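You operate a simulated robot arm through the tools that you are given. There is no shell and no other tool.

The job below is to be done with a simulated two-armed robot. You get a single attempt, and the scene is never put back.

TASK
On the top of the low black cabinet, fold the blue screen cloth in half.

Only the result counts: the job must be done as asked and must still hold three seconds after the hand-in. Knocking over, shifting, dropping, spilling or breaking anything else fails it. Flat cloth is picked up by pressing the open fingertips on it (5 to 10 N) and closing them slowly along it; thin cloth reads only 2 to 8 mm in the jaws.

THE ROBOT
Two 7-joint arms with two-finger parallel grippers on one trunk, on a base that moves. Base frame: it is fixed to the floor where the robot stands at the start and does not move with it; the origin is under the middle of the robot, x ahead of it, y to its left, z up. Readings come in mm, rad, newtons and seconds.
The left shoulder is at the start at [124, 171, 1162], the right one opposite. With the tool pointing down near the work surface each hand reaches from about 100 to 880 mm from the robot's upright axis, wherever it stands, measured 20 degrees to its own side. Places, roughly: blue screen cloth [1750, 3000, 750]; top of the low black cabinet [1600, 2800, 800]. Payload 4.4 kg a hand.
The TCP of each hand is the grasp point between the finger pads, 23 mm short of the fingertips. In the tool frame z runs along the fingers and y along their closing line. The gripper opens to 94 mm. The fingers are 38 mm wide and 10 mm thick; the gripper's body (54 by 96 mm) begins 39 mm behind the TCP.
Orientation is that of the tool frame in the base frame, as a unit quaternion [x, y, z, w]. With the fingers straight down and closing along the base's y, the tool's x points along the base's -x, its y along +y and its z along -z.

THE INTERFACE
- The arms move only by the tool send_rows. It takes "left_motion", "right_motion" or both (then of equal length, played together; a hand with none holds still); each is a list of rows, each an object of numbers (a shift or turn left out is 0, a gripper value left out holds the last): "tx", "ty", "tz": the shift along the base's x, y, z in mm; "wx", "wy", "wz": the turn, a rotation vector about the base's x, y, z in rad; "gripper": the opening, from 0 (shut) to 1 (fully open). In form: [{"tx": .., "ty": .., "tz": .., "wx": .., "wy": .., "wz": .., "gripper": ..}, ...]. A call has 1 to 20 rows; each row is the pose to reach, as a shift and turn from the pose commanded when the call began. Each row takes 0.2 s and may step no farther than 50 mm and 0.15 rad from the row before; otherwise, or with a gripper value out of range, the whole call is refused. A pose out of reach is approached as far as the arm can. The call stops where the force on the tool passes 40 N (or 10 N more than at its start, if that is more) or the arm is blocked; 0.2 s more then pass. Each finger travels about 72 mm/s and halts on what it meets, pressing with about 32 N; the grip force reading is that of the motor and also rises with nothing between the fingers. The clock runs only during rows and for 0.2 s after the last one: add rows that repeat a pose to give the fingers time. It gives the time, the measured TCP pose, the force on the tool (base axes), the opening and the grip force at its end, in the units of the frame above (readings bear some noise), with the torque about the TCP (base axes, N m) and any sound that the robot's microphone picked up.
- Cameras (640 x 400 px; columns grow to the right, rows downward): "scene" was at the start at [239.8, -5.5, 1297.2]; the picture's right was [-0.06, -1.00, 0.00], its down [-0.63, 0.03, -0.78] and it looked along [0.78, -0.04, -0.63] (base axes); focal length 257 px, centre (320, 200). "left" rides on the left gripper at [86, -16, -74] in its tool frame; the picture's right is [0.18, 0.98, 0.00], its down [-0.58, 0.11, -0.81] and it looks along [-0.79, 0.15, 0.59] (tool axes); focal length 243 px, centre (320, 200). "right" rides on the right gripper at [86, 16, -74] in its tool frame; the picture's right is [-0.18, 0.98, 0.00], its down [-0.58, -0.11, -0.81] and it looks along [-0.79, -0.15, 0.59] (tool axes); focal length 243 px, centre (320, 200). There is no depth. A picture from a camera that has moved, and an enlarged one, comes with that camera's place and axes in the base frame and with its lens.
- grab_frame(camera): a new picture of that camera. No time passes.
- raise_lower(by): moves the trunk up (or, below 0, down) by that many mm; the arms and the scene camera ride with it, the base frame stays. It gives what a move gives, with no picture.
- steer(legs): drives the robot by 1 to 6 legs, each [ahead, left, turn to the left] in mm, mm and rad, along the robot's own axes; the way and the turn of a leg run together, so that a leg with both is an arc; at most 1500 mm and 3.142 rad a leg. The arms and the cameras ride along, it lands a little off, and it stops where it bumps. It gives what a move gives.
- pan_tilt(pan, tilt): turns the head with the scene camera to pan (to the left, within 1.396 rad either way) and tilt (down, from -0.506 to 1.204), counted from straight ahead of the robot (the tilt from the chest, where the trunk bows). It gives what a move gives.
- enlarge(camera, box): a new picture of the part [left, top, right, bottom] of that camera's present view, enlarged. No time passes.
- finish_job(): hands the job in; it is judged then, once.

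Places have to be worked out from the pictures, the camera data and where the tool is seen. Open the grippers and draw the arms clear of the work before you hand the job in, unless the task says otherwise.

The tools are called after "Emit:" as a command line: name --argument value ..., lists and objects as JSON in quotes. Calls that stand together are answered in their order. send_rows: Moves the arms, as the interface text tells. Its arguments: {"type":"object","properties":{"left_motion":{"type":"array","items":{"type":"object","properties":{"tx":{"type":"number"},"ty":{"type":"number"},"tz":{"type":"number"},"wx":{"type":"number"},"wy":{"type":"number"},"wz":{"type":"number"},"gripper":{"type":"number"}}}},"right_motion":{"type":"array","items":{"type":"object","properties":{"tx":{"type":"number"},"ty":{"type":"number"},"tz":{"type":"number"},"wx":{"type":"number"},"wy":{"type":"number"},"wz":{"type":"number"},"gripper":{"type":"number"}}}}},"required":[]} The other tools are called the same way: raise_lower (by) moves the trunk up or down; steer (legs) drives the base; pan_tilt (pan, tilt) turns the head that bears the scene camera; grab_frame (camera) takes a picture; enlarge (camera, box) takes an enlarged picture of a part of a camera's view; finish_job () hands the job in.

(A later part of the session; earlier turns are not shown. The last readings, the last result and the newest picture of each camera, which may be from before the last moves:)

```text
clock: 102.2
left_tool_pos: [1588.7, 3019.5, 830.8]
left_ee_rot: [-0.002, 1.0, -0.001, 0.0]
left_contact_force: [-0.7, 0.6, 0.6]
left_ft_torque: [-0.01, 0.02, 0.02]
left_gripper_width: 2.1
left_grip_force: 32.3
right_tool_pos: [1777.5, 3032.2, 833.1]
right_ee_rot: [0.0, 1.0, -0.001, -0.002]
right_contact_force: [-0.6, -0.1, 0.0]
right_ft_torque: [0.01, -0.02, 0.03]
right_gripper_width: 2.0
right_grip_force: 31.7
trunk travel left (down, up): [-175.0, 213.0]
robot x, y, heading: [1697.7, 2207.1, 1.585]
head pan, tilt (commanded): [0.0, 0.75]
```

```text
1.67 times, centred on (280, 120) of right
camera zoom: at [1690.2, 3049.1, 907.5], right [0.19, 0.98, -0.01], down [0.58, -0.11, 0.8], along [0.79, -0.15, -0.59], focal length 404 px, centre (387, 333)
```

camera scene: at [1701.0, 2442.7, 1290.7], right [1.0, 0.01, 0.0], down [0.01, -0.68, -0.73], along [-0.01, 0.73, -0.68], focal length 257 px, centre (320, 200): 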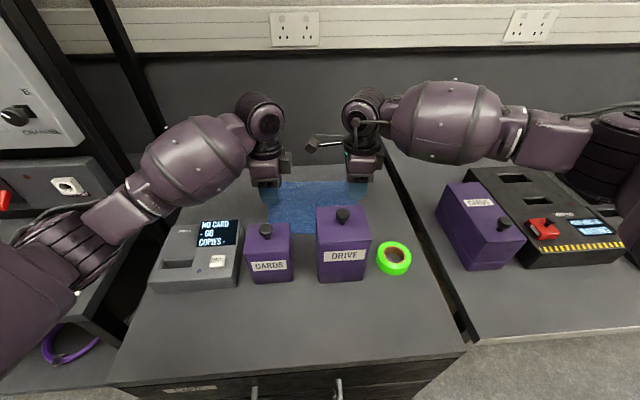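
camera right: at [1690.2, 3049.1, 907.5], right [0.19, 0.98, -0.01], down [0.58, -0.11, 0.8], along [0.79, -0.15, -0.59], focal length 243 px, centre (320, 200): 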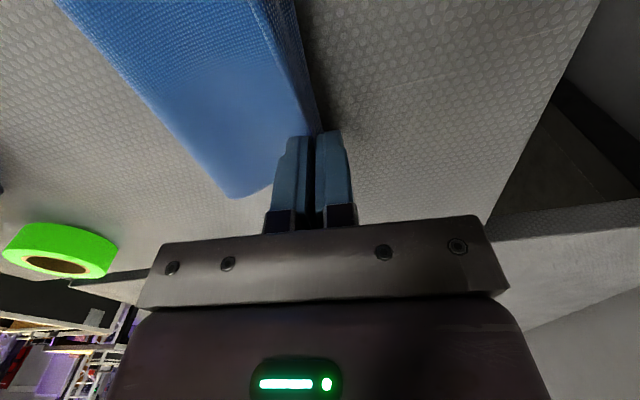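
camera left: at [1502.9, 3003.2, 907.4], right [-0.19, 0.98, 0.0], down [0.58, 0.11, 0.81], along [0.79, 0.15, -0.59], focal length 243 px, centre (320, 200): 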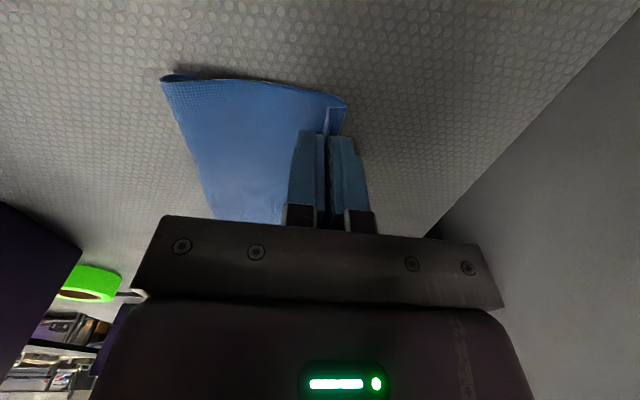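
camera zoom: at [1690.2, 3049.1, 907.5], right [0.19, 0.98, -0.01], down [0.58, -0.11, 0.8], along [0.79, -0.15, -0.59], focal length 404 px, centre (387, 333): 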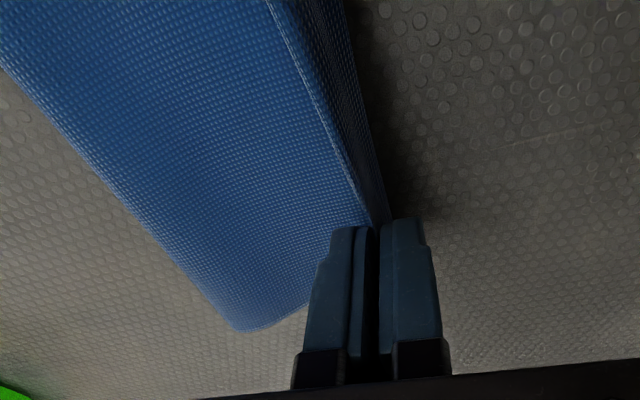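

The front edge strip (about 18 mm) stands upright in the jaws and the sheet bends right above the back edge, so it would overshoot if it falls outward. I shift both hands 10 mm toward the robot, lower them to light contact, and open slowly.

Emit:
send_rows --left_motion '[{"ty": -3}, {"ty": -6}, {"ty": -10}, {"ty": -10, "tz": -2}, {"ty": -10, "tz": -4}, {"ty": -10, "tz": -4, "gripper": 0.04}, {"ty": -10, "tz": -4, "gripper": 0.08}, {"ty": -10, "tz": -4, "gripper": 0.12}, {"ty": -10, "tz": -4, "gripper": 0.16}, {"ty": -10, "tz": -4, "gripper": 0.2}, {"ty": -10, "tz": -4, "gripper": 0.25}, {"ty": -10, "tz": -4, "gripper": 0.3}, {"ty": -10, "tz": -4, "gripper": 0.3}]' --right_motion '[{"ty": -3}, {"ty": -6}, {"ty": -10}, {"ty": -10, "tz": -3}, {"ty": -10, "tz": -6}, {"ty": -10, "tz": -6, "gripper": 0.04}, {"ty": -10, "tz": -6, "gripper": 0.08}, {"ty": -10, "tz": -6, "gripper": 0.12}, {"ty": -10, "tz": -6, "gripper": 0.16}, {"ty": -10, "tz": -6, "gripper": 0.2}, {"ty": -10, "tz": -6, "gripper": 0.25}, {"ty": -10, "tz": -6, "gripper": 0.3}, {"ty": -10, "tz": -6, "gripper": 0.3}]'

Emit:
grab_frame --camera "left"

Emit:
grab_frame --camera "right"

Emit:
enlarge --camera "scene" --box '[210, 100, 430, 260]'

```text
clock: 105.0
left_tool_pos: [1587.1, 3008.9, 828.8]
left_ee_rot: [-0.001, 1.0, 0.0, -0.002]
left_contact_force: [0.8, -0.7, -0.4]
left_ft_torque: [0.02, 0.03, -0.01]
left_gripper_width: 28.2
left_grip_force: 0.1
right_tool_pos: [1777.0, 3021.6, 826.0]
right_ee_rot: [0.001, 1.0, -0.002, -0.002]
right_contact_force: [-0.6, -0.8, 0.8]
right_ft_torque: [-0.03, 0.0, 0.03]
right_gripper_width: 28.2
right_grip_force: 0.1
trunk travel left (down, up): [-175.0, 213.0]
robot x, y, heading: [1701.6, 2204.3, 1.58]
head pan, tilt (commanded): [0.0, 0.75]
```

```text
taken
camera left: at [1501.6, 2993.1, 904.2], right [-0.19, 0.98, 0.0], down [0.58, 0.11, 0.81], along [0.79, 0.15, -0.59], focal length 243 px, centre (320, 200)
```

left: 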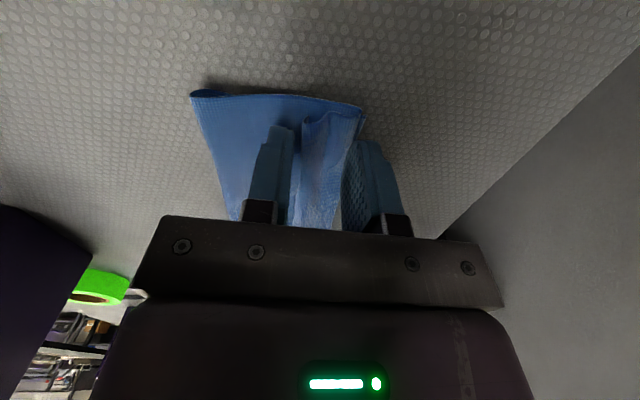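

```text
taken
camera right: at [1690.5, 3039.2, 900.9], right [0.19, 0.98, -0.01], down [0.58, -0.11, 0.8], along [0.79, -0.15, -0.59], focal length 243 px, centre (320, 200)
```

right: 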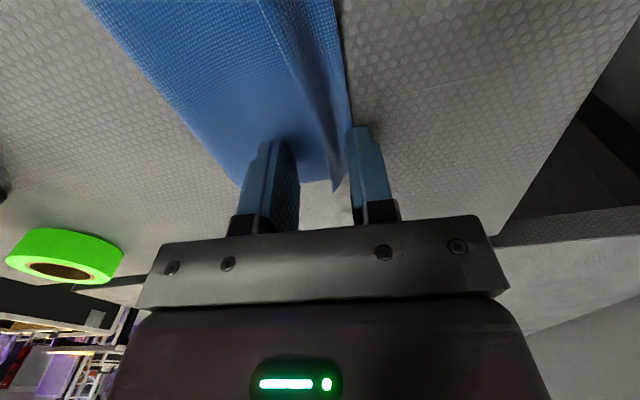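

```text
2.50 times, centred on (320, 180) of scene
camera zoom: at [1701.0, 2441.5, 1291.2], right [1.0, 0.01, 0.0], down [0.01, -0.68, -0.73], along [-0.01, 0.73, -0.68], focal length 643 px, centre (320, 250)
```

zoom: 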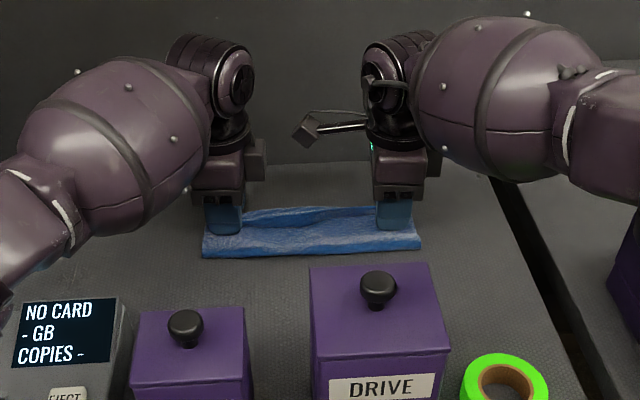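

The jaws are open 28 mm. I look closely at how the edge strip fell.

Emit:
enlarge --camera "left" --box '[160, 60, 420, 240]'

Emit:
enlarge --camera "right" --box '[120, 0, 420, 230]'

```text
2.22 times, centred on (290, 150) of left
camera zoom: at [1501.6, 2993.1, 904.2], right [-0.19, 0.98, 0.0], down [0.58, 0.11, 0.81], along [0.79, 0.15, -0.59], focal length 539 px, centre (387, 311)
```

zoom: 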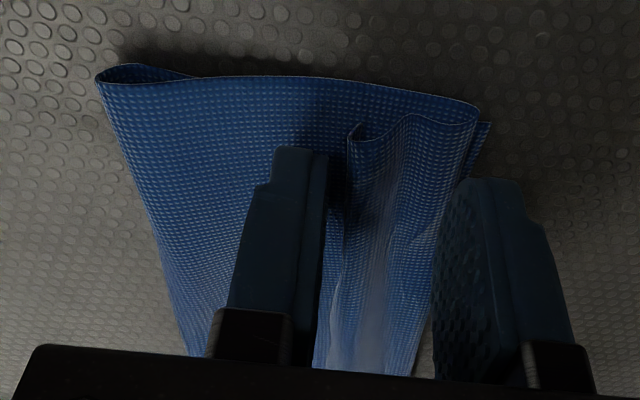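

```text
1.74 times, centred on (270, 115) of right
camera zoom: at [1690.5, 3039.2, 900.9], right [0.19, 0.98, -0.01], down [0.58, -0.11, 0.8], along [0.79, -0.15, -0.59], focal length 422 px, centre (407, 348)
```

zoom: 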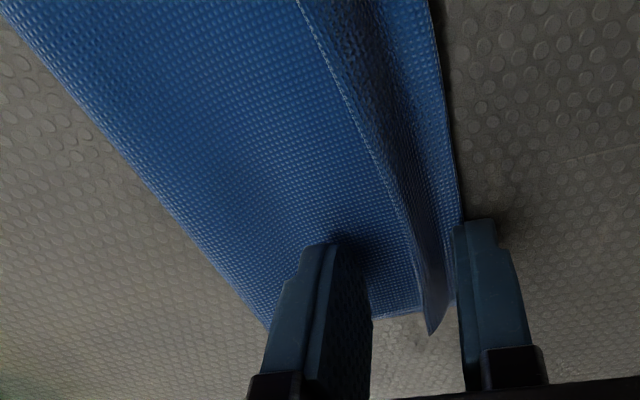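

On the left the edge strip folded inward about 28 mm (edge at y ≈ 2998, back edge at 3028). On the right it stands nearly upright at y ≈ 3027. I'll re-grip just the edge with a smaller bite: narrow the left jaws above the flap edge, raise the right jaws to take only the strip's top, then close.

Emit:
send_rows --left_motion '[{"tz": 6}, {"tz": 12}, {"tz": 12, "ty": -4, "gripper": 0.22}, {"tz": 12, "ty": -7, "gripper": 0.15}, {"tz": 12, "ty": -7, "gripper": 0.15}, {"tz": 6, "ty": -7, "gripper": 0.15}, {"tz": 2, "ty": -7, "gripper": 0.15}, {"tz": -1, "ty": -7, "gripper": 0.15}, {"tz": -2, "ty": -7, "gripper": 0.15}]' --right_motion '[{"tz": 2}, {"tz": 4}, {"tz": 6}, {"tz": 7, "ty": 2}, {"tz": 7, "ty": 4}, {"tz": 7, "ty": 4}, {"tz": 7, "ty": 4, "gripper": 0.25}, {"tz": 7, "ty": 4, "gripper": 0.2}, {"tz": 7, "ty": 4, "gripper": 0.2}]'

Emit:
enlarge --camera "left" --box '[160, 60, 420, 240]'

Emit:
enlarge --camera "right" --box '[120, 0, 420, 230]'

```text
clock: 107.0
left_tool_pos: [1587.1, 3003.1, 825.6]
left_ee_rot: [-0.001, 1.0, -0.001, -0.001]
left_contact_force: [-0.1, -1.5, 0.2]
left_ft_torque: [-0.01, -0.03, -0.03]
left_gripper_width: 14.0
left_grip_force: 0.0
right_tool_pos: [1776.4, 3026.8, 832.8]
right_ee_rot: [0.001, 1.0, -0.002, -0.002]
right_contact_force: [1.5, 0.1, 0.5]
right_ft_torque: [-0.01, -0.01, 0.01]
right_gripper_width: 18.7
right_grip_force: 0.2
trunk travel left (down, up): [-175.0, 213.0]
robot x, y, heading: [1702.2, 2203.9, 1.582]
head pan, tilt (commanded): [0.0, 0.75]
```

```text
2.22 times, centred on (290, 150) of left
camera zoom: at [1501.8, 2986.4, 902.0], right [-0.19, 0.98, 0.0], down [0.58, 0.11, 0.81], along [0.79, 0.15, -0.59], focal length 539 px, centre (387, 311)
```

zoom: 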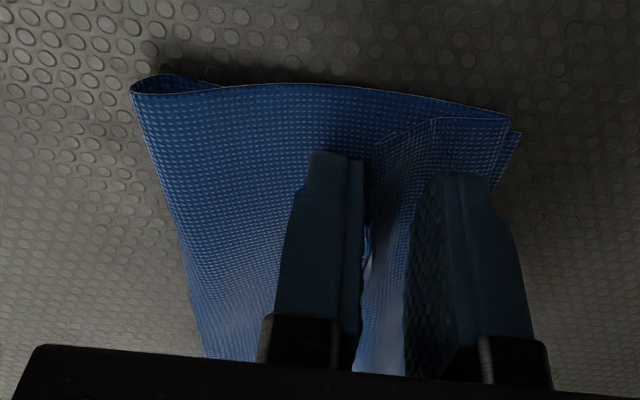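

```text
1.74 times, centred on (270, 115) of right
camera zoom: at [1690.2, 3043.0, 907.7], right [0.19, 0.98, -0.01], down [0.58, -0.11, 0.8], along [0.79, -0.15, -0.59], focal length 422 px, centre (407, 348)
```

zoom: 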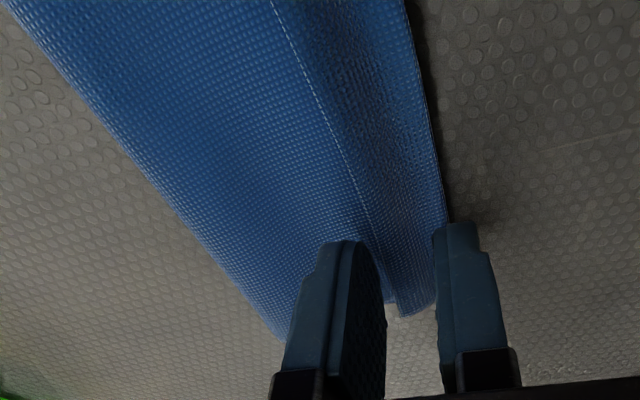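

Now both strips lie flat, folded inward: left edge at y ≈ 2998, right hem at y ≈ 3017. I narrow the right jaws over its hem and lower both to light contact, so that only the flap's last 10–12 mm gets pinched.

Emit:
send_rows --left_motion '[{"tz": 0}, {"tz": 0}, {"tz": 0}, {"tz": 0}, {"tz": -0.5}, {"tz": -1}, {"tz": -1.5}, {"tz": -1.5}]' --right_motion '[{"tz": 4, "gripper": 0.15}, {"tz": 4, "ty": -3, "gripper": 0.13}, {"tz": 4, "ty": -6, "gripper": 0.13}, {"tz": 0, "ty": -6, "gripper": 0.13}, {"tz": -3, "ty": -6, "gripper": 0.13}, {"tz": -6, "ty": -6, "gripper": 0.13}, {"tz": -8, "ty": -6, "gripper": 0.13}, {"tz": -9, "ty": -6, "gripper": 0.13}]'

Emit:
enlarge --camera "right" --box '[120, 0, 420, 230]'

```text
clock: 108.8
left_tool_pos: [1587.2, 3002.6, 826.1]
left_ee_rot: [-0.002, 1.0, -0.001, -0.001]
left_contact_force: [-0.2, 0.3, 0.5]
left_ft_torque: [0.05, 0.02, 0.01]
left_gripper_width: 14.0
left_grip_force: 0.1
right_tool_pos: [1775.4, 3018.8, 825.0]
right_ee_rot: [0.002, 1.0, -0.002, -0.002]
right_contact_force: [-0.3, -0.2, 8.1]
right_ft_torque: [0.08, -0.06, -0.02]
right_gripper_width: 12.1
right_grip_force: 0.0
trunk travel left (down, up): [-175.0, 213.0]
robot x, y, heading: [1703.2, 2206.9, 1.579]
head pan, tilt (commanded): [0.0, 0.75]
```

```text
1.74 times, centred on (270, 115) of right
camera zoom: at [1690.2, 3036.6, 900.4], right [0.19, 0.98, 0.0], down [0.58, -0.11, 0.8], along [0.79, -0.15, -0.59], focal length 422 px, centre (407, 348)
```

zoom: 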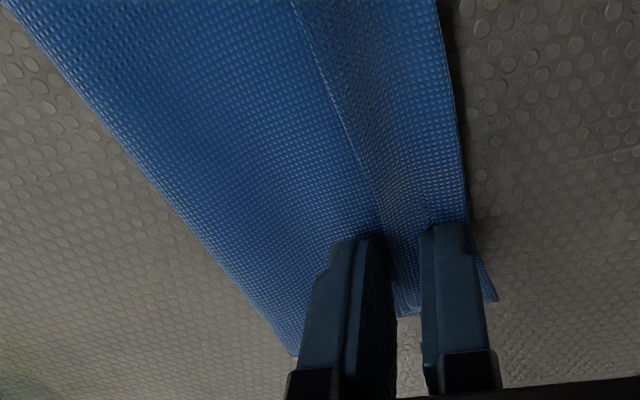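

The right jaws straddle the hem with 8 N of contact, while the left isn't pressing yet. I lower the left 2 mm more, ease the right slightly, and check the forces.

Emit:
send_rows --left_motion '[{"tz": -0.7}, {"tz": -1.4}, {"tz": -2}, {"tz": -2}]' --right_motion '[{"tz": 0.3}, {"tz": 0.7}, {"tz": 1}, {"tz": 1}]'

Emit:
enlarge --camera "left" --box '[160, 60, 420, 240]'

```text
clock: 109.8
left_tool_pos: [1587.4, 3003.9, 825.7]
left_ee_rot: [-0.002, 1.0, 0.001, -0.001]
left_contact_force: [-0.5, -0.9, 7.1]
left_ft_torque: [0.04, 0.12, 0.01]
left_gripper_width: 13.9
left_grip_force: 0.0
right_tool_pos: [1775.5, 3019.9, 826.1]
right_ee_rot: [0.002, 1.0, -0.002, -0.001]
right_contact_force: [-0.8, 0.5, 4.5]
right_ft_torque: [0.04, -0.04, 0.01]
right_gripper_width: 12.3
right_grip_force: 0.0
trunk travel left (down, up): [-175.0, 213.0]
robot x, y, heading: [1700.9, 2205.4, 1.581]
head pan, tilt (commanded): [0.0, 0.75]
```

```text
2.22 times, centred on (290, 150) of left
camera zoom: at [1502.4, 2986.2, 900.9], right [-0.19, 0.98, 0.0], down [0.58, 0.11, 0.81], along [0.79, 0.15, -0.59], focal length 539 px, centre (387, 311)
```

zoom: 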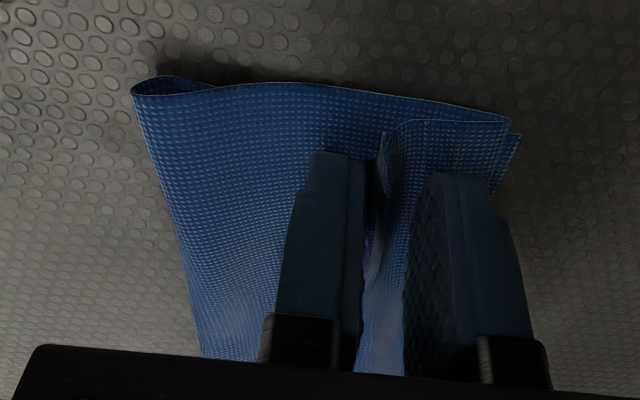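

Contact is 7 N on the left and 4.5 N on the right, and the left flap edge stands up between the jaws. I close both slowly, then lift 15 mm to see what was caught.

Emit:
send_rows --left_motion '[{"gripper": 0.13}, {"gripper": 0.11}, {"gripper": 0.09}, {"gripper": 0.07}, {"gripper": 0.05}, {"gripper": 0.03}, {"gripper": 0.01}, {"gripper": 0.0}, {"gripper": 0.0}, {"gripper": 0.0}, {"tz": 4}, {"tz": 8}, {"tz": 13}, {"tz": 18}]' --right_motion '[{"gripper": 0.12}, {"gripper": 0.1}, {"gripper": 0.08}, {"gripper": 0.06}, {"gripper": 0.04}, {"gripper": 0.02}, {"gripper": 0.0}, {"gripper": 0.0}, {"gripper": 0.0}, {"gripper": 0.0}, {"tz": 4}, {"tz": 8}, {"tz": 13}, {"tz": 18}]'

Emit:
enlarge --camera "left" --box '[160, 60, 420, 240]'

Emit:
enlarge --camera "right" --box '[120, 0, 420, 230]'

Emit:
enlarge --camera "scene" --box '[210, 100, 430, 260]'

```text
clock: 112.8
left_tool_pos: [1588.9, 3000.7, 839.9]
left_ee_rot: [-0.002, 1.0, -0.001, -0.001]
left_contact_force: [0.6, 0.0, -0.2]
left_ft_torque: [0.01, -0.03, -0.01]
left_gripper_width: 1.7
left_grip_force: 31.8
right_tool_pos: [1775.4, 3020.3, 843.0]
right_ee_rot: [0.002, 1.0, -0.003, -0.001]
right_contact_force: [-0.4, 0.0, -0.2]
right_ft_torque: [0.02, -0.01, -0.02]
right_gripper_width: 1.7
right_grip_force: 31.8
trunk travel left (down, up): [-175.0, 213.0]
robot x, y, heading: [1700.4, 2204.3, 1.581]
head pan, tilt (commanded): [0.0, 0.75]
```

```text
2.22 times, centred on (290, 150) of left
camera zoom: at [1502.0, 2986.1, 916.7], right [-0.19, 0.98, 0.0], down [0.58, 0.11, 0.8], along [0.79, 0.15, -0.59], focal length 539 px, centre (387, 311)
```

zoom: 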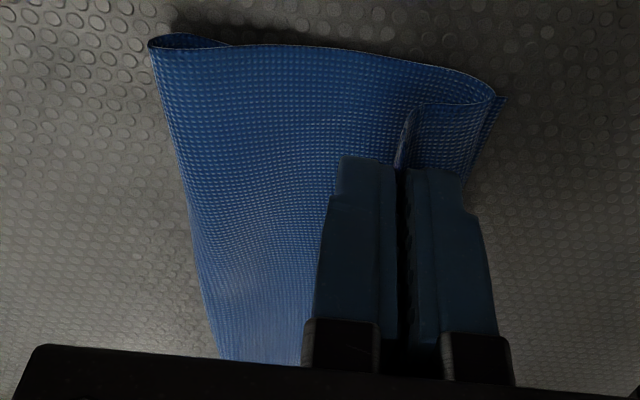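

```text
1.74 times, centred on (270, 115) of right
camera zoom: at [1690.1, 3037.1, 917.9], right [0.19, 0.98, -0.01], down [0.58, -0.11, 0.8], along [0.79, -0.15, -0.59], focal length 422 px, centre (407, 348)
```

zoom: 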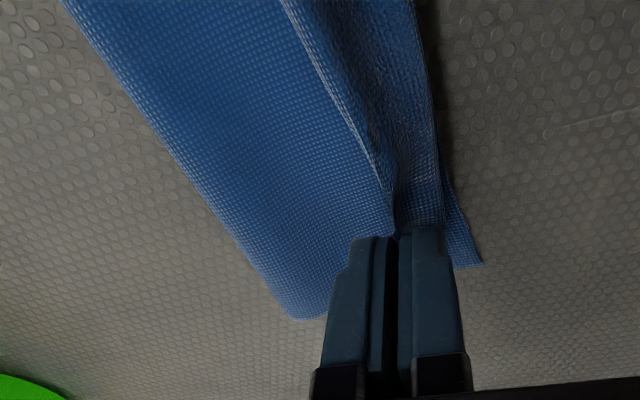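

```text
2.50 times, centred on (320, 180) of scene
camera zoom: at [1700.9, 2441.4, 1291.2], right [1.0, 0.01, 0.0], down [0.01, -0.68, -0.73], along [-0.01, 0.73, -0.68], focal length 643 px, centre (320, 250)
```

zoom: 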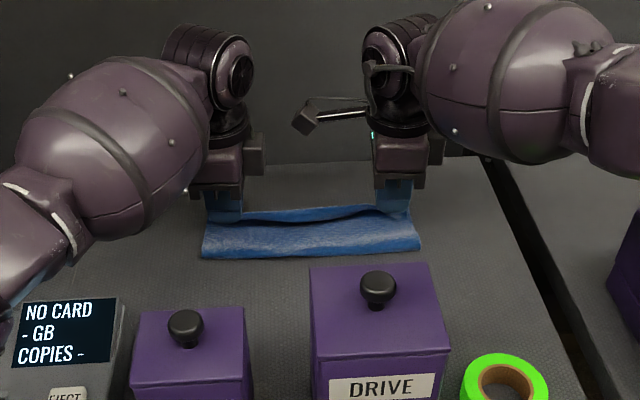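

Both hands now hold just the flap's edge, and the layers beneath stay put. I lift back up to the top of the arc so the fold can settle, and look.

Emit:
send_rows --left_motion '[{"ty": -4, "tz": 12, "gripper": 0}, {"ty": -9, "tz": 25}, {"ty": -16, "tz": 38}, {"ty": -25, "tz": 50}, {"ty": -35, "tz": 60}, {"ty": -45, "tz": 69}, {"ty": -55, "tz": 76}, {"ty": -55, "tz": 76}]' --right_motion '[{"ty": -4, "tz": 12, "gripper": 0}, {"ty": -10, "tz": 25}, {"ty": -18, "tz": 38}, {"ty": -28, "tz": 50}, {"ty": -39, "tz": 60}, {"ty": -51, "tz": 68}, {"ty": -62, "tz": 74}, {"ty": -62, "tz": 74}]'

Emit:
grab_frame --camera "left"

Emit:
grab_frame --camera "right"

Emit:
enlarge --camera "scene" --box '[210, 100, 430, 260]'

```text
clock: 114.6
left_tool_pos: [1589.6, 2947.2, 916.5]
left_ee_rot: [-0.002, 1.0, -0.001, -0.001]
left_contact_force: [-0.3, 0.2, -0.4]
left_ft_torque: [0.03, -0.01, 0.01]
left_gripper_width: 2.0
left_grip_force: 31.8
right_tool_pos: [1775.1, 2958.2, 916.2]
right_ee_rot: [0.002, 1.0, -0.003, -0.002]
right_contact_force: [1.1, 0.9, 0.2]
right_ft_torque: [0.02, -0.01, -0.01]
right_gripper_width: 1.6
right_grip_force: 32.3
trunk travel left (down, up): [-175.0, 213.0]
robot x, y, heading: [1703.4, 2209.0, 1.583]
head pan, tilt (commanded): [0.0, 0.75]
```

```text
taken
camera left: at [1502.4, 2930.5, 992.7], right [-0.19, 0.98, 0.0], down [0.58, 0.11, 0.8], along [0.79, 0.15, -0.59], focal length 243 px, centre (320, 200)
```

left: 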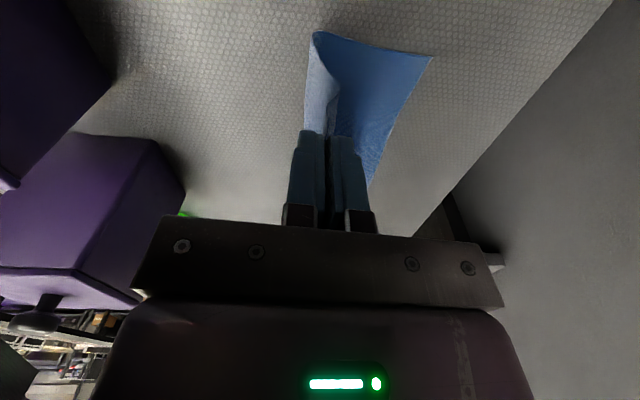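

```text
taken
camera right: at [1689.9, 2974.3, 991.0], right [0.19, 0.98, -0.01], down [0.58, -0.11, 0.8], along [0.79, -0.15, -0.59], focal length 243 px, centre (320, 200)
```

right: 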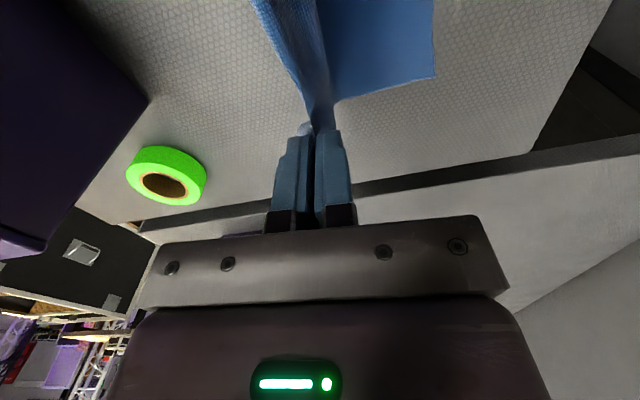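

```text
2.50 times, centred on (320, 180) of scene
camera zoom: at [1700.9, 2441.8, 1291.1], right [1.0, 0.01, 0.0], down [0.01, -0.68, -0.73], along [-0.01, 0.73, -0.68], focal length 643 px, centre (320, 250)
```

zoom: 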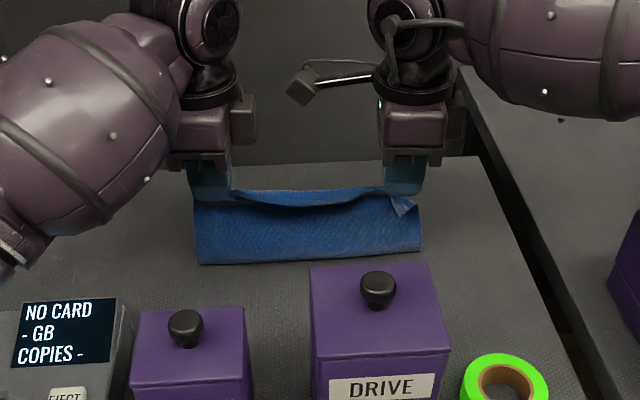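

The cloth is square again, with the fold at y ≈ 2940 and the back edge at y 3028 (left) and 3041 (right). I bring the edge down slightly past the back edge this time, keeping the sheet taut so that any leftover lip ends up near the back edge.

Emit:
send_rows --left_motion '[{"ty": 12, "tz": -2}, {"ty": 24, "tz": -8}, {"ty": 35, "tz": -14}, {"ty": 46, "tz": -21}, {"ty": 58, "tz": -32}, {"ty": 69, "tz": -45}, {"ty": 78, "tz": -59}, {"ty": 85, "tz": -72}, {"ty": 89, "tz": -82}, {"ty": 90, "tz": -87}, {"ty": 90, "tz": -87}]' --right_motion '[{"ty": 12, "tz": -2}, {"ty": 24, "tz": -8}, {"ty": 35, "tz": -14}, {"ty": 46, "tz": -21}, {"ty": 58, "tz": -32}, {"ty": 69, "tz": -45}, {"ty": 78, "tz": -59}, {"ty": 85, "tz": -72}, {"ty": 89, "tz": -82}, {"ty": 90, "tz": -86}, {"ty": 90, "tz": -86}]'

Emit:
enlarge --camera "left" --box '[120, 40, 420, 240]'

Emit:
enlarge --camera "right" --box '[80, 0, 420, 230]'

Emit:
enlarge --camera "scene" --box '[210, 100, 430, 260]'

```text
clock: 117.0
left_tool_pos: [1589.2, 3037.3, 829.6]
left_ee_rot: [-0.002, 1.0, -0.001, -0.001]
left_contact_force: [0.0, 0.4, 0.5]
left_ft_torque: [-0.02, -0.03, 0.0]
left_gripper_width: 2.0
left_grip_force: 32.3
right_tool_pos: [1778.6, 3039.6, 831.3]
right_ee_rot: [0.002, 1.0, -0.003, -0.002]
right_contact_force: [-0.6, 0.7, 0.2]
right_ft_torque: [0.05, 0.01, 0.0]
right_gripper_width: 1.4
right_grip_force: 32.2
right hand out of reach, approached as far as the arm can: row 9, 10, 11
trunk travel left (down, up): [-175.0, 213.0]
robot x, y, heading: [1703.3, 2204.4, 1.584]
head pan, tilt (commanded): [0.0, 0.75]
```

```text
2.00 times, centred on (270, 140) of left
camera zoom: at [1502.2, 3021.1, 906.7], right [-0.19, 0.98, 0.0], down [0.58, 0.11, 0.81], along [0.79, 0.15, -0.59], focal length 485 px, centre (420, 320)
```

zoom: 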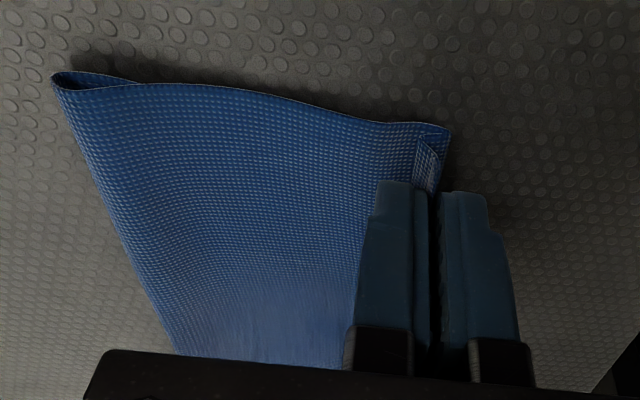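

```text
1.74 times, centred on (250, 115) of right
camera zoom: at [1692.7, 3056.3, 906.0], right [0.19, 0.98, -0.01], down [0.58, -0.11, 0.8], along [0.79, -0.15, -0.59], focal length 422 px, centre (442, 348)
```

zoom: 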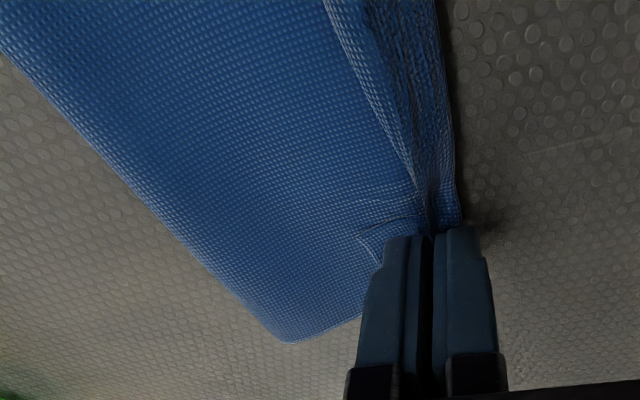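

```text
2.50 times, centred on (320, 180) of scene
camera zoom: at [1701.1, 2441.5, 1291.2], right [1.0, 0.01, 0.0], down [0.01, -0.68, -0.73], along [-0.01, 0.73, -0.68], focal length 643 px, centre (320, 250)
```

zoom: 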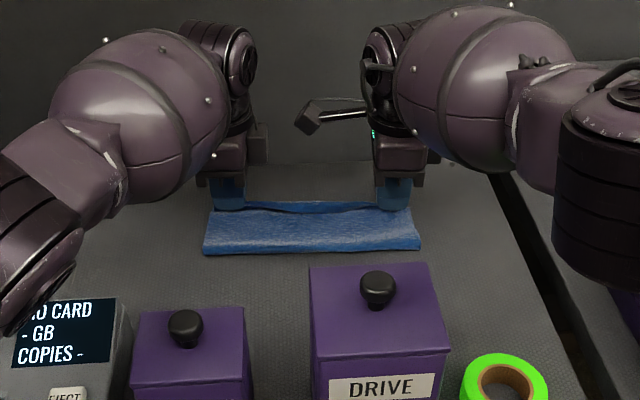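

The left hand reached y 3037 but the right stopped at 3040, its reach limit. I tilt the right hand slightly forward to gain a few millimetres, lower both to the cloth, and open a little to see how the edge lies.

Emit:
send_rows --left_motion '[{"tz": 0}, {"tz": 0}, {"tz": 0}, {"tz": -1.5}, {"tz": -3}, {"tz": -3, "gripper": 0.03}, {"tz": -3, "gripper": 0.06}, {"tz": -3, "gripper": 0.09}, {"tz": -3, "gripper": 0.12}, {"tz": -3, "gripper": 0.15}, {"tz": -3, "gripper": 0.15}]' --right_motion '[{"wx": 0.1, "ty": 2}, {"wx": 0.2, "ty": 4}, {"wx": 0.25, "ty": 5}, {"wx": 0.25, "ty": 5, "tz": -2}, {"wx": 0.25, "ty": 5, "tz": -3.5}, {"wx": 0.25, "ty": 5, "tz": -3.5, "gripper": 0.03}, {"wx": 0.25, "ty": 5, "tz": -3.5, "gripper": 0.06}, {"wx": 0.25, "ty": 5, "tz": -3.5, "gripper": 0.09}, {"wx": 0.25, "ty": 5, "tz": -3.5, "gripper": 0.12}, {"wx": 0.25, "ty": 5, "tz": -3.5, "gripper": 0.15}, {"wx": 0.25, "ty": 5, "tz": -3.5, "gripper": 0.15}]'

Emit:
enlarge --camera "left" --box '[120, 40, 420, 240]'

Emit:
enlarge --camera "right" --box '[80, 0, 420, 230]'

Emit:
enlarge --camera "scene" --box '[210, 100, 430, 260]'

```text
clock: 119.4
left_tool_pos: [1588.2, 3036.7, 827.5]
left_ee_rot: [-0.002, 1.0, -0.001, -0.001]
left_contact_force: [-0.5, 0.5, 0.1]
left_ft_torque: [-0.01, 0.01, -0.01]
left_gripper_width: 13.9
left_grip_force: 0.0
right_tool_pos: [1779.3, 3044.6, 829.6]
right_ee_rot: [0.001, 0.992, 0.123, -0.003]
right_contact_force: [0.3, 0.4, 6.1]
right_ft_torque: [-0.09, 0.02, 0.01]
right_gripper_width: 12.9
right_grip_force: 0.1
trunk travel left (down, up): [-175.0, 213.0]
robot x, y, heading: [1703.3, 2205.1, 1.581]
head pan, tilt (commanded): [0.0, 0.75]
```

```text
2.00 times, centred on (270, 140) of left
camera zoom: at [1501.9, 3020.9, 903.4], right [-0.19, 0.98, 0.0], down [0.58, 0.11, 0.81], along [0.79, 0.15, -0.59], focal length 485 px, centre (420, 320)
```

zoom: 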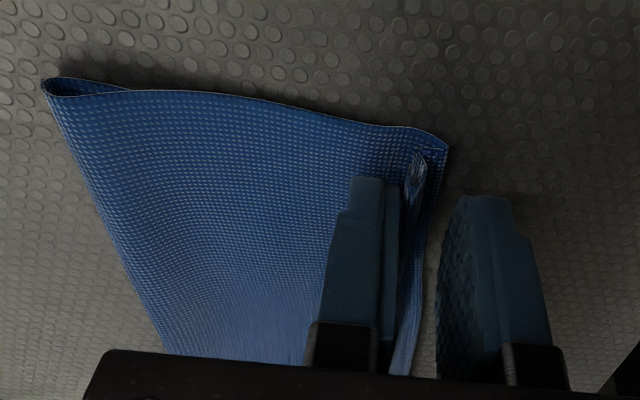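

```text
1.74 times, centred on (250, 115) of right
camera zoom: at [1692.8, 3042.0, 905.4], right [0.19, 0.95, 0.24], down [0.58, -0.3, 0.75], along [0.79, 0.0, -0.61], focal length 422 px, centre (442, 348)
```

zoom: 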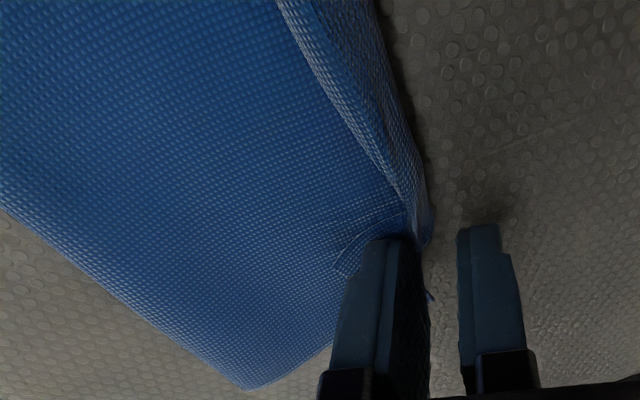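

```text
2.50 times, centred on (320, 180) of scene
camera zoom: at [1700.9, 2441.0, 1291.4], right [1.0, 0.01, 0.0], down [0.01, -0.68, -0.73], along [-0.01, 0.73, -0.68], focal length 643 px, centre (320, 250)
```

zoom: 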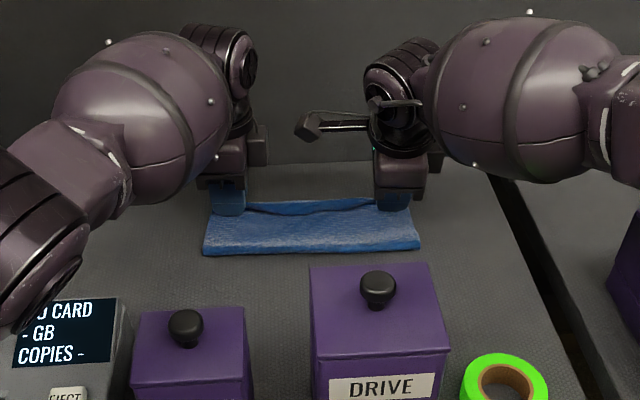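

Both edges are loose now: on the left the top edge lies within about 8 mm of the bend, and the right looks similar. I lift both hands straight up and level the right one to see the result.

Emit:
send_rows --left_motion '[{"tz": 4, "gripper": 0.2}, {"tz": 10}, {"tz": 20}, {"tz": 35}, {"tz": 55}, {"tz": 80}, {"tz": 105}, {"tz": 130}]' --right_motion '[{"tz": 4, "gripper": 0.2}, {"tz": 10}, {"tz": 20}, {"tz": 35}, {"tz": 55, "wx": -0.05, "ty": -3}, {"tz": 80, "wx": -0.12, "ty": -8}, {"tz": 105, "wx": -0.2, "ty": -14}, {"tz": 130, "wx": -0.25, "ty": -20}]'

Emit:
grab_frame --camera "left"

Emit:
grab_frame --camera "right"

Emit:
enlarge --camera "scene" --box '[210, 100, 430, 260]'

```text
clock: 121.2
left_tool_pos: [1586.3, 3036.4, 956.6]
left_ee_rot: [-0.002, 1.0, -0.001, -0.002]
left_contact_force: [-0.4, -0.5, 1.2]
left_ft_torque: [0.04, 0.0, -0.02]
left_gripper_width: 19.0
left_grip_force: 0.2
right_tool_pos: [1777.8, 3021.9, 958.1]
right_ee_rot: [0.002, 1.0, -0.003, -0.002]
right_contact_force: [0.1, 0.8, 1.1]
right_ft_torque: [0.0, 0.01, 0.0]
right_gripper_width: 18.9
right_grip_force: 0.0
trunk travel left (down, up): [-175.0, 213.0]
robot x, y, heading: [1698.9, 2204.1, 1.579]
head pan, tilt (commanded): [0.0, 0.75]
```

```text
taken
camera left: at [1500.8, 3018.9, 1033.4], right [-0.19, 0.98, 0.0], down [0.58, 0.11, 0.81], along [0.79, 0.15, -0.59], focal length 243 px, centre (320, 200)
```

left: 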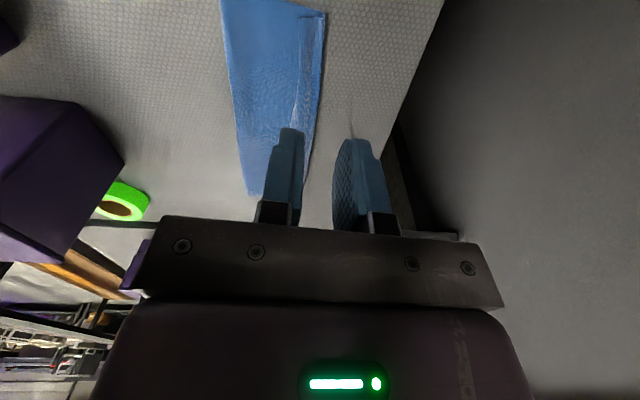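

```text
taken
camera right: at [1692.1, 3039.5, 1033.2], right [0.19, 0.98, -0.01], down [0.58, -0.11, 0.8], along [0.79, -0.15, -0.59], focal length 243 px, centre (320, 200)
```

right: 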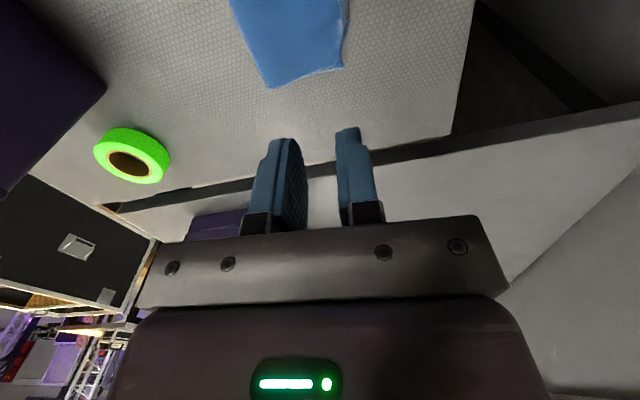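

```text
2.50 times, centred on (320, 180) of scene
camera zoom: at [1701.0, 2440.3, 1291.6], right [1.0, 0.01, 0.0], down [0.01, -0.68, -0.73], along [-0.01, 0.73, -0.68], focal length 643 px, centre (320, 250)
```

zoom: 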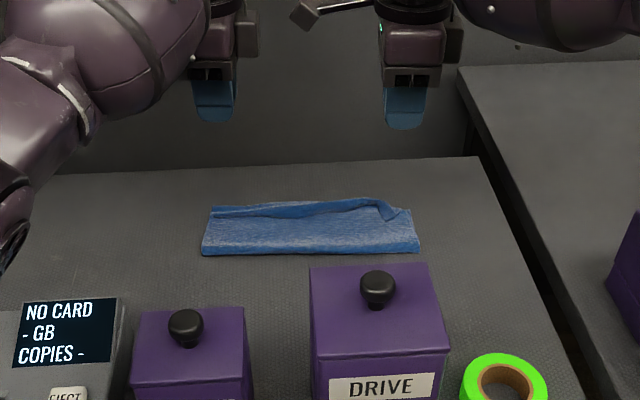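

The cloth is folded, but a narrow lip of the top layer still curls back. I enlarge the hand views to measure the lip and the layer edges.

Emit:
enlarge --camera "left" --box '[190, 0, 350, 210]'

Emit:
enlarge --camera "right" --box '[200, 0, 380, 120]'

Emit:
enlarge --camera "scene" --box '[270, 160, 370, 210]'

```text
1.90 times, centred on (270, 105) of left
camera zoom: at [1500.8, 3018.9, 1033.4], right [-0.19, 0.98, 0.0], down [0.58, 0.11, 0.81], along [0.79, 0.15, -0.59], focal length 462 px, centre (415, 381)
```

zoom: 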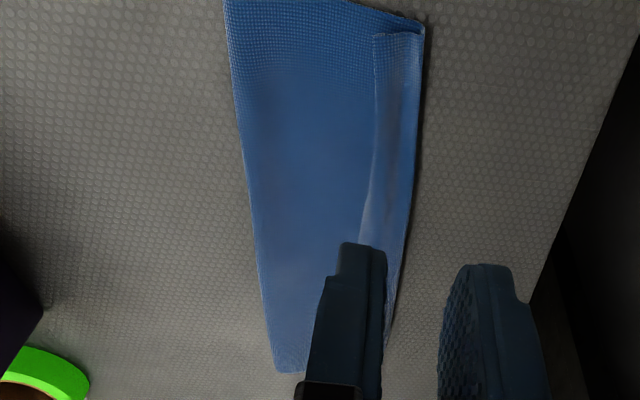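

```text
3.33 times, centred on (290, 60) of right
camera zoom: at [1692.1, 3039.5, 1033.2], right [0.19, 0.98, -0.01], down [0.58, -0.11, 0.8], along [0.79, -0.15, -0.59], focal length 809 px, centre (420, 667)
```

zoom: 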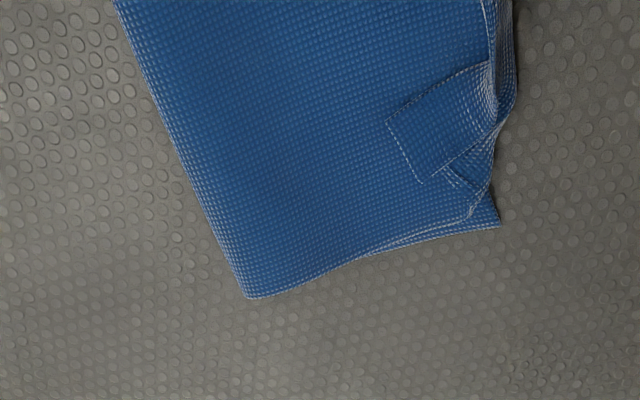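

```text
6.40 times, centred on (320, 185) of scene
camera zoom: at [1701.0, 2440.3, 1291.6], right [1.0, 0.01, 0.0], down [0.01, -0.68, -0.73], along [-0.01, 0.73, -0.68], focal length 1646 px, centre (320, 296)
```

zoom: 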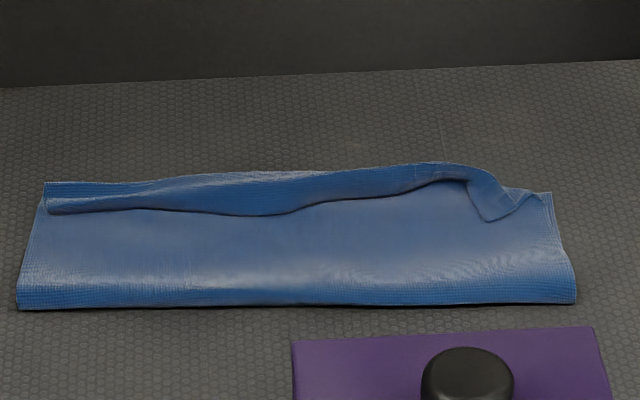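

The lip measures about 20–24 mm: top hem at y ≈ 3017 and bend at y ≈ 3036, with the right corner also tucked in. I'll flip the lip outward by sliding a closed fingertip under its hem from the front. I start with the left hand at the left end.

Emit:
send_rows --left_motion '[{"ty": -10, "gripper": 0.1}, {"ty": -20, "gripper": 0.0}, {"ty": -30, "gripper": 0.0}, {"ty": -38, "gripper": 0.0}, {"ty": -38, "tz": -30}, {"ty": -38, "tz": -60}, {"ty": -38, "tz": -90}, {"ty": -38, "tz": -110}, {"ty": -38, "tz": -122}, {"ty": -38, "tz": -127}, {"ty": -38, "tz": -129}, {"ty": -38, "tz": -129}]'

Emit:
enlarge --camera "left" --box '[120, 40, 420, 240]'

```text
clock: 123.8
left_tool_pos: [1588.2, 3000.2, 827.2]
left_ee_rot: [-0.002, 1.0, -0.001, -0.001]
left_contact_force: [-0.8, 0.0, -0.3]
left_ft_torque: [0.02, 0.0, 0.03]
left_gripper_width: 0.1
left_grip_force: 32.3
right_tool_pos: [1777.9, 3022.7, 956.3]
right_ee_rot: [0.001, 1.0, -0.002, -0.002]
right_contact_force: [0.7, 0.6, -0.6]
right_ft_torque: [-0.03, 0.01, -0.01]
right_gripper_width: 18.7
right_grip_force: 0.1
trunk travel left (down, up): [-175.0, 213.0]
robot x, y, heading: [1703.3, 2210.7, 1.58]
head pan, tilt (commanded): [0.0, 0.75]
```

```text
2.00 times, centred on (270, 140) of left
camera zoom: at [1502.3, 2982.8, 903.5], right [-0.19, 0.98, 0.0], down [0.58, 0.11, 0.8], along [0.79, 0.15, -0.59], focal length 485 px, centre (420, 320)
```

zoom: 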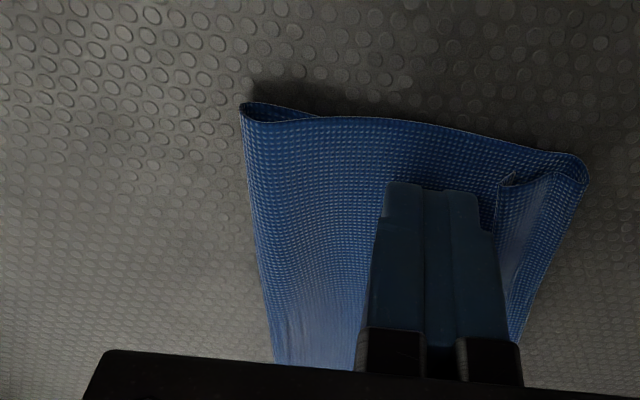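

The closed fingertip sits just in front of the hem (y ≈ 3016). I lower it 1 mm onto the top layer and push gently 42 mm toward the back.

Emit:
send_rows --left_motion '[{"tz": -0.8}, {"tz": -0.8, "ty": 4}, {"tz": -0.8, "ty": 8}, {"tz": -0.8, "ty": 12}, {"tz": -0.8, "ty": 16}, {"tz": -0.8, "ty": 20}, {"tz": -0.8, "ty": 24}, {"tz": -0.8, "ty": 28}, {"tz": -0.8, "ty": 32}, {"tz": -0.8, "ty": 36}, {"tz": -0.8, "ty": 40}, {"tz": -0.8, "ty": 40}]'

Emit:
enlarge --camera "left" --box '[120, 40, 420, 240]'

Emit:
enlarge --camera "scene" --box '[270, 150, 370, 210]'

```text
clock: 126.4
left_tool_pos: [1587.2, 3040.1, 826.8]
left_ee_rot: [-0.001, 1.0, -0.002, -0.001]
left_contact_force: [0.2, -0.7, 0.5]
left_ft_torque: [-0.04, 0.03, -0.02]
left_gripper_width: 0.2
left_grip_force: 31.8
right_tool_pos: [1778.0, 3023.3, 956.4]
right_ee_rot: [0.001, 1.0, -0.003, -0.002]
right_contact_force: [0.3, 0.9, 0.2]
right_ft_torque: [-0.02, 0.0, 0.01]
right_gripper_width: 18.7
right_grip_force: 0.0
trunk travel left (down, up): [-175.0, 213.0]
robot x, y, heading: [1698.4, 2208.6, 1.58]
head pan, tilt (commanded): [0.0, 0.75]
```

```text
2.00 times, centred on (270, 140) of left
camera zoom: at [1502.3, 3023.8, 902.7], right [-0.19, 0.98, 0.0], down [0.58, 0.11, 0.8], along [0.79, 0.15, -0.59], focal length 485 px, centre (420, 320)
```

zoom: 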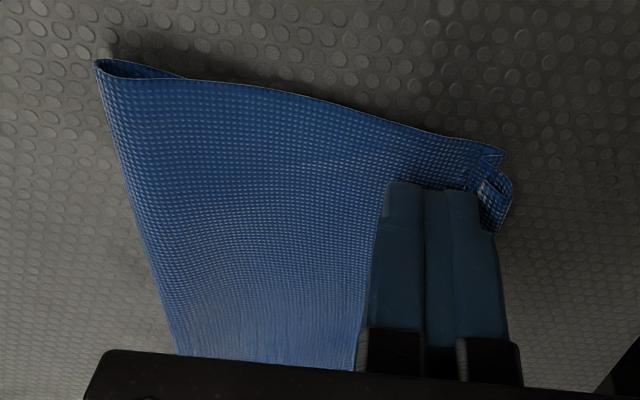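

```text
6.40 times, centred on (320, 180) of scene
camera zoom: at [1700.8, 2441.7, 1291.1], right [1.0, 0.01, 0.0], down [0.01, -0.68, -0.73], along [-0.01, 0.73, -0.68], focal length 1646 px, centre (320, 328)
```

zoom: 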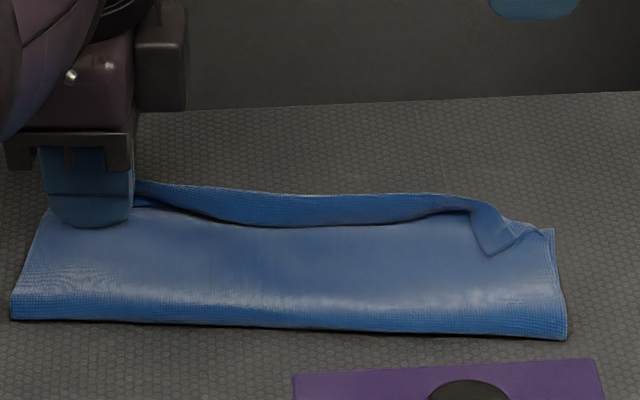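

The hem is being pushed ahead of the finger and the lip now arches out over the back. I push another 10 mm, tilting slightly for reach, and look.

Emit:
send_rows --left_motion '[{"ty": 3, "wx": 0.05}, {"ty": 6, "wx": 0.1}, {"ty": 9, "wx": 0.15}, {"ty": 12, "wx": 0.2}, {"ty": 12, "wx": 0.2}]'

Emit:
enlarge --camera "left" --box '[120, 40, 420, 240]'

```text
clock: 127.6
left_tool_pos: [1588.5, 3052.9, 827.6]
left_ee_rot: [-0.001, 0.995, 0.099, -0.001]
left_contact_force: [0.2, -0.5, -0.4]
left_ft_torque: [-0.01, 0.04, -0.01]
left_gripper_width: 0.0
left_grip_force: 32.6
right_tool_pos: [1777.9, 3023.8, 956.8]
right_ee_rot: [0.001, 1.0, -0.002, -0.002]
right_contact_force: [0.0, -0.1, 0.0]
right_ft_torque: [0.03, 0.01, -0.01]
right_gripper_width: 18.9
right_grip_force: 0.1
trunk travel left (down, up): [-175.0, 213.0]
robot x, y, heading: [1703.1, 2204.1, 1.58]
head pan, tilt (commanded): [0.0, 0.75]
```

```text
2.00 times, centred on (270, 140) of left
camera zoom: at [1502.3, 3020.9, 898.1], right [-0.19, 0.96, 0.19], down [0.58, -0.05, 0.81], along [0.79, 0.26, -0.55], focal length 485 px, centre (420, 320)
```

zoom: 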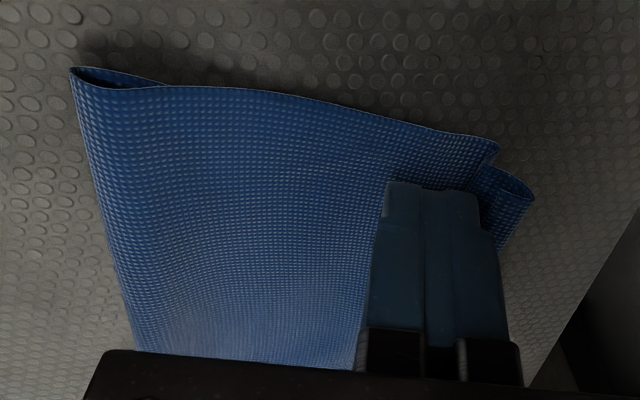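

The lip now extends outward past the finger. I lift straight up, level the hand, and look at the left end.

Emit:
send_rows --left_motion '[{"tz": 5}, {"tz": 15}, {"tz": 30}, {"tz": 50, "wx": -0.05, "ty": -5}, {"tz": 75, "wx": -0.12, "ty": -12}, {"tz": 100, "wx": -0.2, "ty": -22}]'

Emit:
enlarge --camera "left" --box '[160, 0, 400, 200]'

Emit:
enlarge --camera "scene" --box '[270, 150, 370, 210]'

```text
clock: 129.0
left_tool_pos: [1587.6, 3028.9, 927.8]
left_ee_rot: [-0.001, 1.0, -0.002, -0.001]
left_contact_force: [0.1, 0.5, -0.4]
left_ft_torque: [0.04, 0.0, -0.01]
left_gripper_width: 0.2
left_grip_force: 32.2
right_tool_pos: [1778.5, 3022.5, 957.6]
right_ee_rot: [0.002, 1.0, -0.003, -0.003]
right_contact_force: [0.1, -0.5, 0.3]
right_ft_torque: [0.03, -0.01, -0.01]
right_gripper_width: 19.2
right_grip_force: 0.1
trunk travel left (down, up): [-175.0, 213.0]
robot x, y, heading: [1702.7, 2206.0, 1.581]
head pan, tilt (commanded): [0.0, 0.75]
```

```text
2.00 times, centred on (280, 100) of left
camera zoom: at [1501.1, 3012.2, 1003.5], right [-0.19, 0.98, 0.0], down [0.58, 0.11, 0.8], along [0.79, 0.15, -0.59], focal length 485 px, centre (400, 400)
```

zoom: 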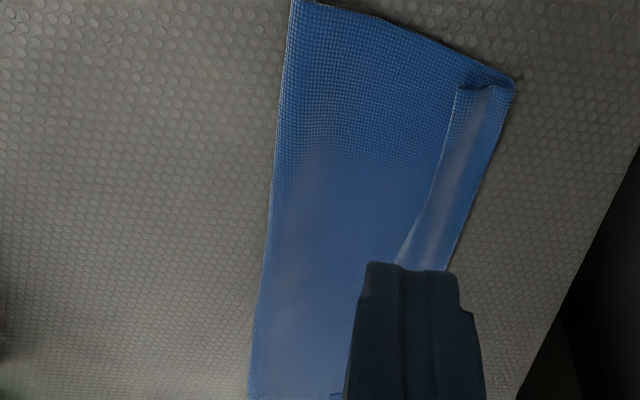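

```text
6.40 times, centred on (320, 180) of scene
camera zoom: at [1701.1, 2441.0, 1291.4], right [1.0, 0.01, 0.0], down [0.01, -0.68, -0.73], along [-0.01, 0.73, -0.68], focal length 1646 px, centre (320, 328)
```

zoom: 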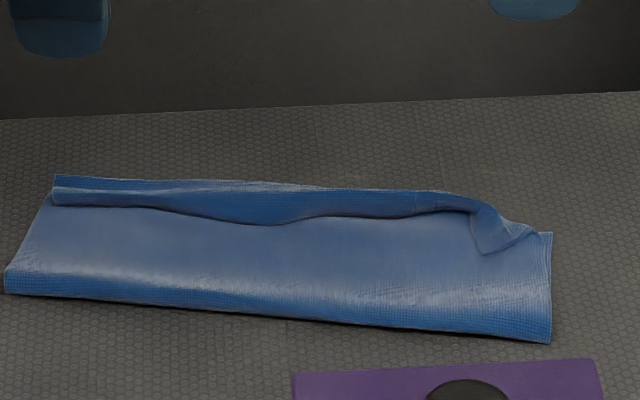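

The push slid the whole left side about 28 mm back and the lip sprang in again, so the cloth slides easily as one piece. I press the closed left fingertips on the folded cloth and drag that side back toward me first.

Emit:
send_rows --left_motion '[{"ty": -4, "tz": -25}, {"ty": -8, "tz": -50}, {"ty": -8, "tz": -75}, {"ty": -8, "tz": -92}, {"ty": -8, "tz": -98}, {"ty": -8, "tz": -101}, {"ty": -8, "tz": -102.5}, {"ty": -8, "tz": -103.5}, {"ty": -8, "tz": -103.5}]'

```text
clock: 131.0
left_tool_pos: [1588.9, 3022.0, 824.9]
left_ee_rot: [-0.001, 1.0, 0.0, -0.001]
left_contact_force: [-0.3, 0.9, 4.2]
left_ft_torque: [0.01, 0.07, -0.01]
left_gripper_width: 0.0
left_grip_force: 32.3
right_tool_pos: [1777.6, 3022.4, 956.1]
right_ee_rot: [0.001, 1.0, -0.003, -0.001]
right_contact_force: [0.0, 0.4, -0.3]
right_ft_torque: [0.02, -0.01, 0.0]
right_gripper_width: 18.9
right_grip_force: 0.1
trunk travel left (down, up): [-175.0, 213.0]
robot x, y, heading: [1704.3, 2210.2, 1.579]
head pan, tilt (commanded): [0.0, 0.75]
```

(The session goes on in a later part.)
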